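You operate a simulated robot arm through the tools that you are given. There is no shell and no other tool. Be economical: measure what you need, move in short steps, check, and stop when the job is done.

You are at the controls of a simulated robot arm. One attempt, no reset.

Task
Put one of the tube caps from the long bench top on top of the beige wood block.

The check looks at the end state, three seconds after you hand in, the way a careful person would. Anything else that was tipped, shoved, dropped, spilled or broken makes it a failure. Lids that push on must go on centred and level and be pressed home; caps that screw on are set level and turned clockwise until they are tight.

Robot
A 6-joint arm with a two-finger parallel gripper, fixed in place. Base frame: the origin is at the foot of the arm, x ahead of it, y to its left, z up; the work surface is at about z = 0. Units: cm, degrees, N and s.
With the tool pointing down near the work surface it reaches from about 18 to 46 cm from the base axis. Its first joint turns from -70.0 to 70.0 degrees. Payload 1.9 kg.
The TCP is the grasp point between the finger pads, 2.3 cm short of the fingertips. In the tool frame z runs along the fingers and y along their closing line. The gripper opens to 9.4 cm. The fingers are 3.8 cm wide and 1 cm thick; the gripper's body (5.4 by 9.6 cm) begins 3.9 cm behind the TCP.
Orientation is told as [roll, pitch, yaw] about the base's x, y, z axes, in that order, counted from this pose: with the fingers straight down and closing along the base's y, the tool's x points along the base's -x, its y along +y and its z along -z.

Tools
- The arm moves only by the tool nudge_tool. Its argument "steps" is text: rows parted by semicolons, each of 5 numbers parted by spaces: the shift along the base's x, y, z in cm, then the turn about the base's z in degrees, then the opening, from 0 (shut) to 1 (fully open). In form: tx ty tz spin grip; .... A call has 1 to 10 rows; each row is the pose to reach, as a shift and turn from the pose commanded when the call began. A row lasts 0.2 s, in which the tool goes at most 5 cm and 8.6 degrees; a call with a longer step from one row to the next is refused whole, and so is a gripper value outside its range. Where a pose cannot be reached the arm comes as near as it can. A force on the tool above 40 N (or 10 N above the force at the start of the call, whichever is more), or a blocked arm, ends the call early, and 0.2 s more pass. The fingers move at their own pace (about 10.8 cm/s each) and stop on an object; they squeeze with about 29 N. The grip force told is the motor's: it shows also when the fingers shut on nothing. Time passes only in rows, and 0.2 s behind the last, so rows that repeat a pose let the fingers close. It gives the time, the measured TCP pose, the force on the tool (base axes), the opening and the grip force at its end, in the units of the frame above (readings bear some noise).
- Cameras (640 x 400 px; columns grow to the right, rows downward): "scene" is fixed at [7.96, 34.06, 42.25]; the picture's right is [-0.42, -0.91, 0.00], its down [-0.52, 0.25, -0.82] and it looks along [0.74, -0.35, -0.58] (base axes); focal length 314 px, centre (320, 200). "wrist" rides on the gripper at [-3.9, 0, -4.4] in the tool frame; the picture's right is [0.00, -1.00, 0.00], its down [0.97, 0.00, -0.24] and it looks along [0.24, 0.00, 0.97] (tool axes); focal length 218 px, centre (320, 200). There is no depth. A picture from a camera that has moved, and an enlarged one, comes with that camera's place and axes in the base frame and with its lens.
- capture(camera): a new picture of that camera. The clock stands still meanwhile.
- zoom(camera, box): a new picture of the part [left, top, right, bottom] of that camera's present view, enlarged. The clock stands still meanwhile.
- sign_off(): hands the job in; it is judged then, once.

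Go step by step. Nothing tells you positions but the pictures and the camera data: compare them with the known pose of the tool, close in by small moves and look again before you grip or let go. The budget is 90 turns and 42 pictures, counting those below and the enlarged ones. Unless the task says otherwise, let go and move clear before handing in, and close with one line.

The tools are called after ">>>" as name(argument=value, ...) on one line, values as JSON. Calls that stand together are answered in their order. nudge_tool: Moves the arm, as the interface text tells. Its arguments: {"type":"object","properties":{"steps":{"type":"string"}},"required":["steps"]} The other tools are called the same way: capture (camera) takes a picture; zoom (camera, box) takes an enlarged picture of a part of a camera's view; sign_off () hands the job in.

At the start:

```text
clock: 0.0
position: [26.91, 13.2, 25.85]
orientation: [0.1, -0.1, 0.0]
wrist_force: [1.3, 1.3, 0.7]
width: 9.42
grip_force: 0.0
```

scene: 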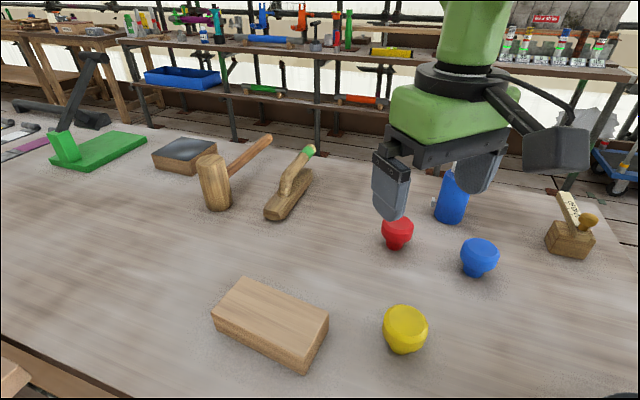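
wrist: 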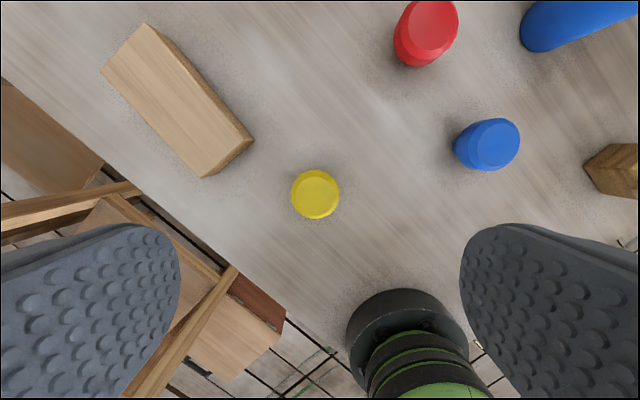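

The caps (yellow, blue, red) stand on the bench, and the beige block lies to the left of the yellow cap. I estimate the yellow cap at about (25, 13.8), and I'll zoom in to refine that.

>>> zoom(camera="scene", box=[190, 240, 446, 400])

>>> zoom(camera="wrist", box=[80, 0, 400, 230])

```text
2.50 times, centred on (318, 320) of scene
camera zoom: at [7.96, 34.06, 42.25], right [-0.42, -0.91, 0.0], down [-0.52, 0.25, -0.82], along [0.74, -0.35, -0.58], focal length 784 px, centre (325, -100)
```

zoom: 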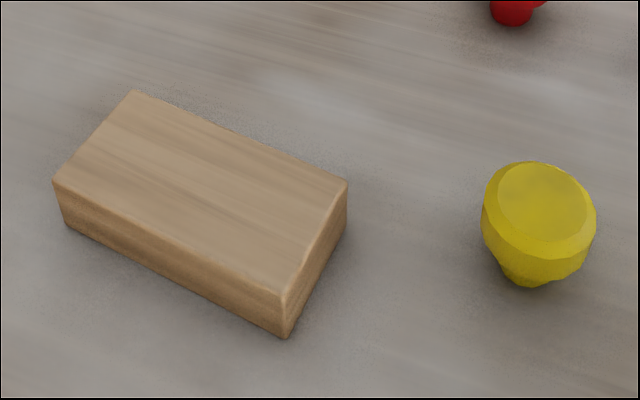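

```text
1.74 times, centred on (240, 115) of wrist
camera zoom: at [30.59, 13.1, 30.38], right [0.0, -1.0, 0.0], down [-0.97, 0.0, 0.24], along [-0.24, 0.0, -0.97], focal length 380 px, centre (459, 348)
```

zoom: 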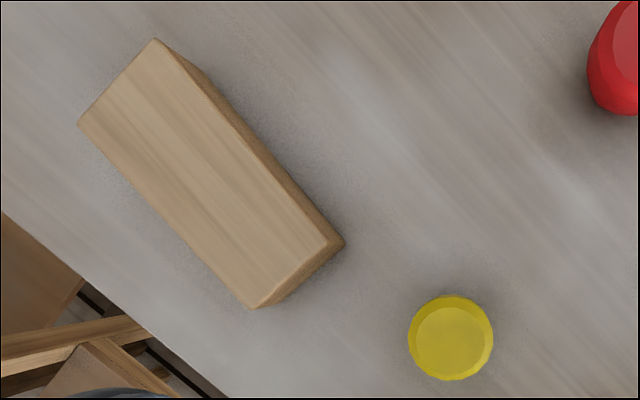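

I place the yellow cap's top at about (25.1, 13.7, 6). The block's top is at z≈4.4, with its centre near (35, 29.2). I'll move above the cap and look again.

>>> nudge_tool(steps="-0.9 0.25 -4 0 1; -1.8 0.5 -8 0 1; -1.8 0.5 -12 0 1; -1.8 0.5 -12 0 1")

>>> capture(camera="wrist")

>>> capture(camera="scene")

```text
clock: 1.0
position: [25.4, 13.41, 13.85]
orientation: [0.1, -0.1, -0.1]
wrist_force: [-0.2, -0.1, -0.7]
width: 9.39
grip_force: 0.1
```

```text
37 pictures are left
camera wrist: at [29.19, 13.42, 18.41], right [0.0, -1.0, 0.0], down [-0.97, 0.0, 0.24], along [-0.24, 0.0, -0.97], focal length 218 px, centre (320, 200)
```

wrist: 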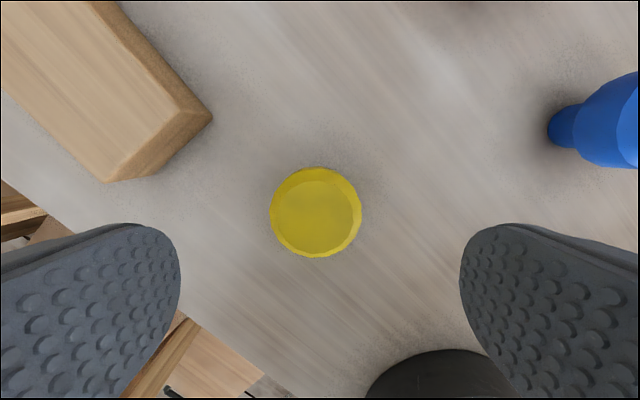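

```text
36 pictures are left
```

scene: 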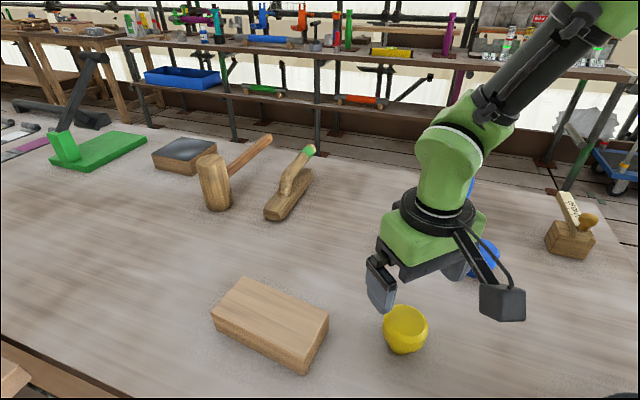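

The yellow cap's centre comes out at (25.2, 13.7), which lines up with the tool. I'll lower around the head with the fingers open.

>>> nudge_tool(steps="0.1 0.1 0 0 1; 0.1 0.1 -3 0 1; 0.1 0.1 -6 0 1; 0.1 0.1 -8 0 1; 0.1 0.1 -9.5 0 1; 0.1 0.1 -9.5 0 1; 0.1 0.1 -9.5 0 1")

>>> capture(camera="wrist")

>>> zoom(camera="scene", box=[310, 200, 502, 380])

```text
clock: 2.6
position: [25.22, 13.75, 4.4]
orientation: [0.1, -0.1, 0.0]
wrist_force: [-0.7, 0.7, 0.0]
width: 9.4
grip_force: 0.0
```

```text
35 pictures are left
camera wrist: at [29.04, 13.59, 8.85], right [0.0, -1.0, 0.0], down [-0.97, 0.0, 0.24], along [-0.24, 0.0, -0.97], focal length 218 px, centre (320, 200)
```

wrist: 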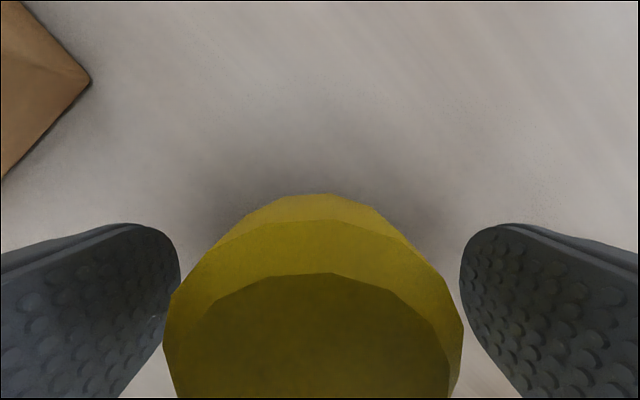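

```text
2.22 times, centred on (406, 290) of scene
camera zoom: at [7.96, 34.06, 42.25], right [-0.42, -0.91, 0.0], down [-0.52, 0.25, -0.82], along [0.74, -0.35, -0.58], focal length 697 px, centre (129, 0)
```

zoom: 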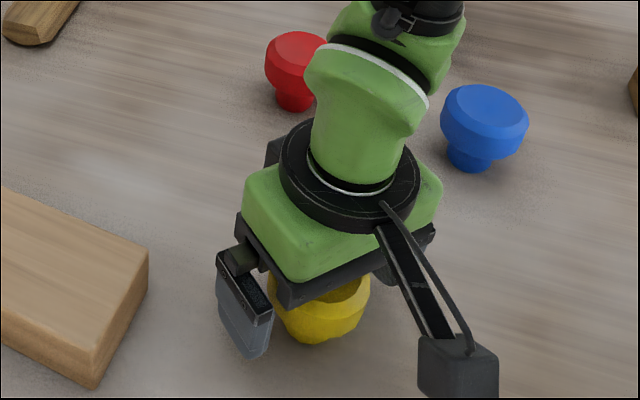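

The cap sits centred between the fingers, so I'll close on it.

>>> nudge_tool(steps="0 0 0 0 0.7; 0 0 0 0 0.4; 0 0 0 0 0.3; 0 0 0 0 0.3; 0 0 0 0 0.3")

>>> capture(camera="wrist")

```text
clock: 3.8
position: [25.24, 13.75, 4.42]
orientation: [0.1, -0.1, 0.0]
wrist_force: [0.2, 0.1, 2.5]
width: 5.61
grip_force: 28.6
```

```text
33 pictures are left
camera wrist: at [29.04, 13.59, 8.87], right [0.0, -1.0, 0.0], down [-0.97, 0.0, 0.24], along [-0.24, 0.0, -0.97], focal length 218 px, centre (320, 200)
```

wrist: 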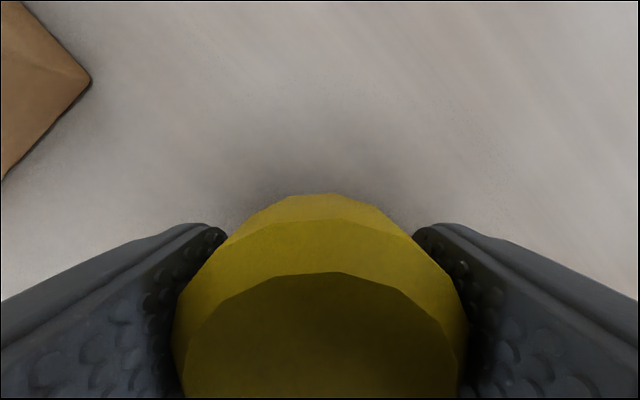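

It's gripped at 5.6 cm wide. Next I'll lift it and carry it above the near half of the block.

>>> nudge_tool(steps="0 0 2 0 0.3; 0 0 5 0 0.3; 0 0 8.5 0 0.3; 1.5 2.5 9.5 0 0.3; 3.2 5.5 9.5 0 0.3; 5 8.5 9.5 0 0.3; 6.8 11.5 9.5 0 0.3; 7.9 14 9.5 0 0.3; 7.9 14 9.5 0 0.3; 7.9 14 9.5 0 0.3")

>>> capture(camera="wrist")

>>> capture(camera="scene")

```text
clock: 6.0
position: [33.18, 27.72, 13.98]
orientation: [0.1, -0.2, 0.1]
wrist_force: [-0.3, -0.3, -0.2]
width: 5.6
grip_force: 28.7
```

```text
32 pictures are left
camera wrist: at [36.87, 27.7, 18.5], right [0.0, -1.0, 0.0], down [-0.97, 0.0, 0.24], along [-0.24, 0.0, -0.97], focal length 218 px, centre (320, 200)
```

wrist: 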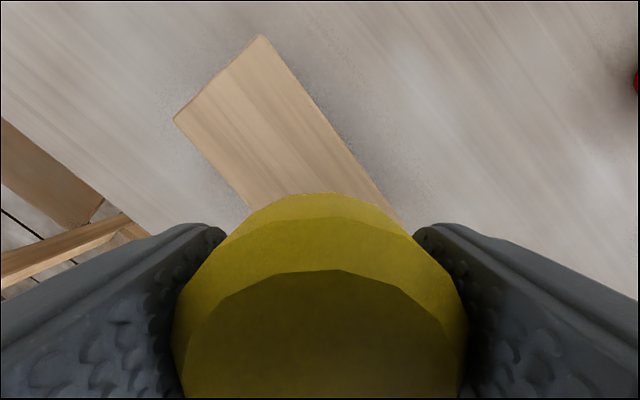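

```text
31 pictures are left
```

scene: 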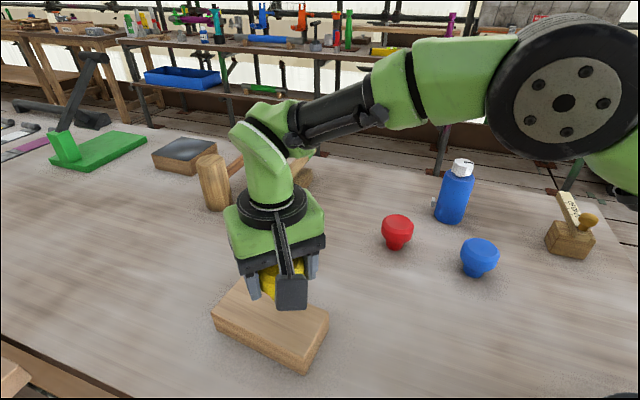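

The block's far corners confirm my estimate: the cap is on its long axis, about 2.3 cm short of centre, which leaves plenty of margin. I'll lower towards contact at about z = 8.8.

>>> nudge_tool(steps="0 0 -2 0 0.3; 0 0 -3.5 0 0.3; 0 0 -4.3 0 0.3; 0 0 -4.3 0 0.3; 0 0 -4.3 0 0.3")

>>> zoom(camera="scene", box=[190, 230, 350, 380])

```text
clock: 7.2
position: [32.98, 27.69, 9.74]
orientation: [0.0, -0.1, 0.0]
wrist_force: [-0.4, 0.5, -0.6]
width: 5.63
grip_force: 29.3
```

```text
2.67 times, centred on (270, 305) of scene
camera zoom: at [7.96, 34.06, 42.25], right [-0.42, -0.91, 0.0], down [-0.52, 0.25, -0.82], along [0.74, -0.35, -0.58], focal length 836 px, centre (453, -80)
```

zoom: 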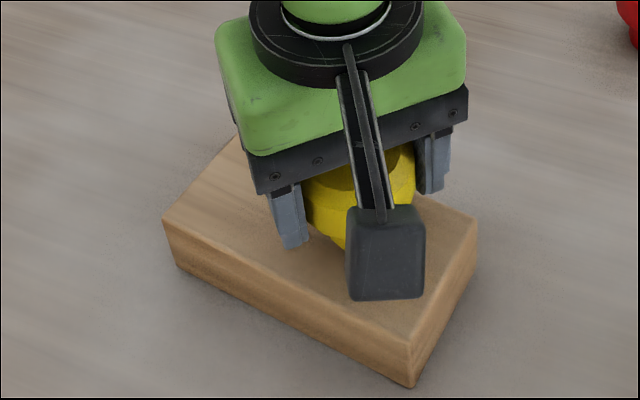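

The cap is well over the block, with a bit under 1 cm left. I'll creep down and watch for contact force.

>>> nudge_tool(steps="0 0 -0.15 0 0.3; 0 0 -0.3 0 0.3; 0 0 -0.4 0 0.3; 0 0 -0.4 0 0.3")

```text
clock: 8.2
position: [32.84, 27.76, 9.15]
orientation: [0.1, -0.1, 0.0]
wrist_force: [0.3, 0.9, -0.3]
width: 5.6
grip_force: 28.4
```

>>> nudge_tool(steps="0 0 -0.1 0 0.3; 0 0 -0.2 0 0.3; 0 0 -0.2 0 0.3")

```text
clock: 9.0
position: [32.86, 27.91, 8.98]
orientation: [0.1, -0.1, 0.0]
wrist_force: [0.2, -0.1, -0.1]
width: 5.59
grip_force: 29.1
```

There's no contact force yet, so I'll continue in 0.1 cm steps.

>>> nudge_tool(steps="0 0 -0.1 0 0.3; 0 0 -0.1 0 0.3; 0 0 -0.2 0 0.3; 0 0 -0.2 0 0.3")

```text
clock: 10.0
position: [32.97, 27.61, 8.89]
orientation: [0.1, -0.1, -0.1]
wrist_force: [-2.8, 1.8, 8.7]
width: 5.58
grip_force: 29.0
```

Contact shows at about 9 N with the cap seated. I'll ease off slightly and open the fingers.

>>> nudge_tool(steps="0 0 0.08 0 0.3; 0 0 0.08 0 0.3; 0 0 0.08 0 0.65; 0 0 0.08 0 0.8; 0 0 0.08 0 1; 0 0 0.08 0 1; 0 0 0.08 0 1")

>>> capture(camera="wrist")

```text
clock: 11.6
position: [32.98, 27.73, 8.91]
orientation: [0.1, 0.0, 0.0]
wrist_force: [-0.6, -0.6, 0.7]
width: 9.43
grip_force: 0.0
```

```text
29 pictures are left
camera wrist: at [36.69, 27.67, 13.42], right [0.0, -1.0, 0.0], down [-0.97, 0.0, 0.24], along [-0.24, 0.0, -0.97], focal length 218 px, centre (320, 200)
```

wrist: 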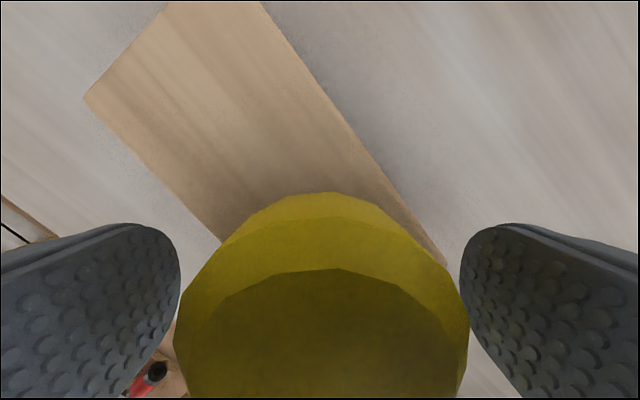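

The cap stands freely between the open fingers. I'll raise straight up, back away and check.

>>> nudge_tool(steps="0 0 2 0 1; 0 0 5 0 1; 0 0 9 0 1; -2 -4 12 0 1; -4 -8 12 0 1; -5 -11 12 0 1; -5 -11 12 0 1")

>>> capture(camera="scene")

>>> capture(camera="wrist")

```text
refused: row 4 steps farther than a row can; nothing moved
```

```text
28 pictures are left
```

scene: 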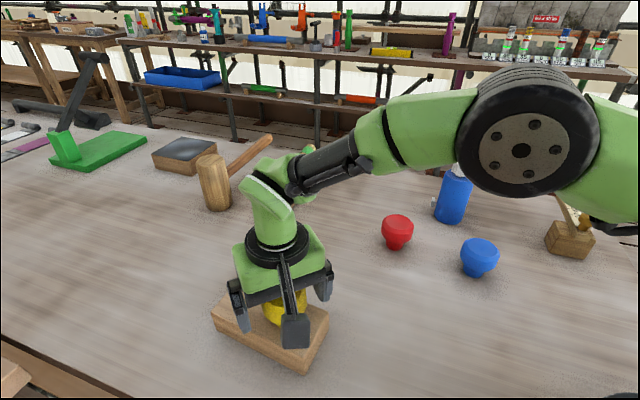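

```text
27 pictures are left
camera wrist: at [36.69, 27.67, 13.42], right [0.0, -1.0, 0.0], down [-0.97, 0.0, 0.24], along [-0.24, 0.0, -0.97], focal length 218 px, centre (320, 200)
```

wrist: 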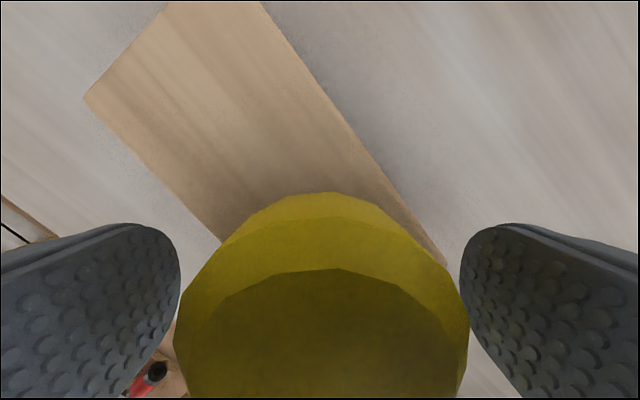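

The move was refused because one step was too long. The cap still stands on the block, so I'll retry with shorter steps.

>>> nudge_tool(steps="0 0 2 0 1; 0 0 5 0 1; 0 0 9 0 1; -1 -2 12 0 1; -2 -5 12 0 1; -4 -8 12 0 1; -5 -11 12 0 1; -5 -11 12 0 1")

>>> capture(camera="scene")

>>> capture(camera="wrist")

```text
clock: 13.4
position: [28.02, 16.77, 20.82]
orientation: [0.1, 0.0, 0.0]
wrist_force: [0.3, 0.4, 0.8]
width: 9.41
grip_force: 0.1
```

```text
26 pictures are left
```

scene: 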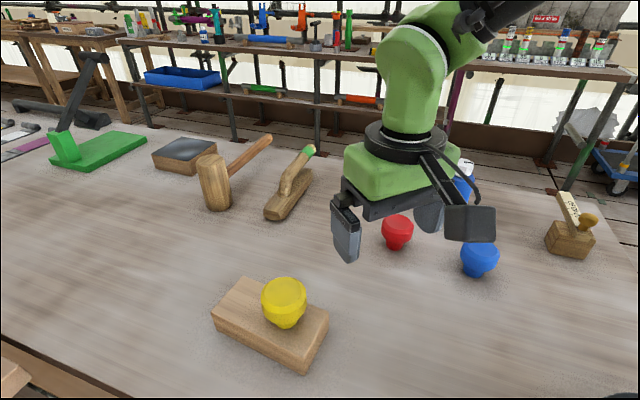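

```text
25 pictures are left
camera wrist: at [31.79, 16.66, 25.36], right [0.0, -1.0, 0.0], down [-0.97, 0.0, 0.24], along [-0.24, 0.0, -0.97], focal length 218 px, centre (320, 200)
```

wrist: 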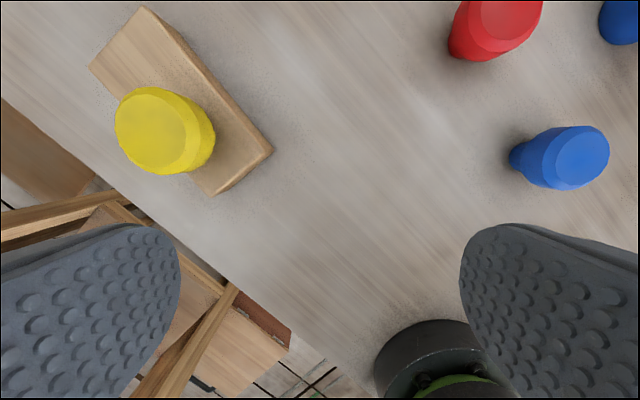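

The yellow cap stands upright on the beige block, nothing else was disturbed, and the arm is clear. I'm handing in now.

>>> sign_off()

```text
The job is handed in.
```

The yellow tube cap is standing upright on top of the beige wood block, about 2 cm off the block's centre, and the job is handed in.
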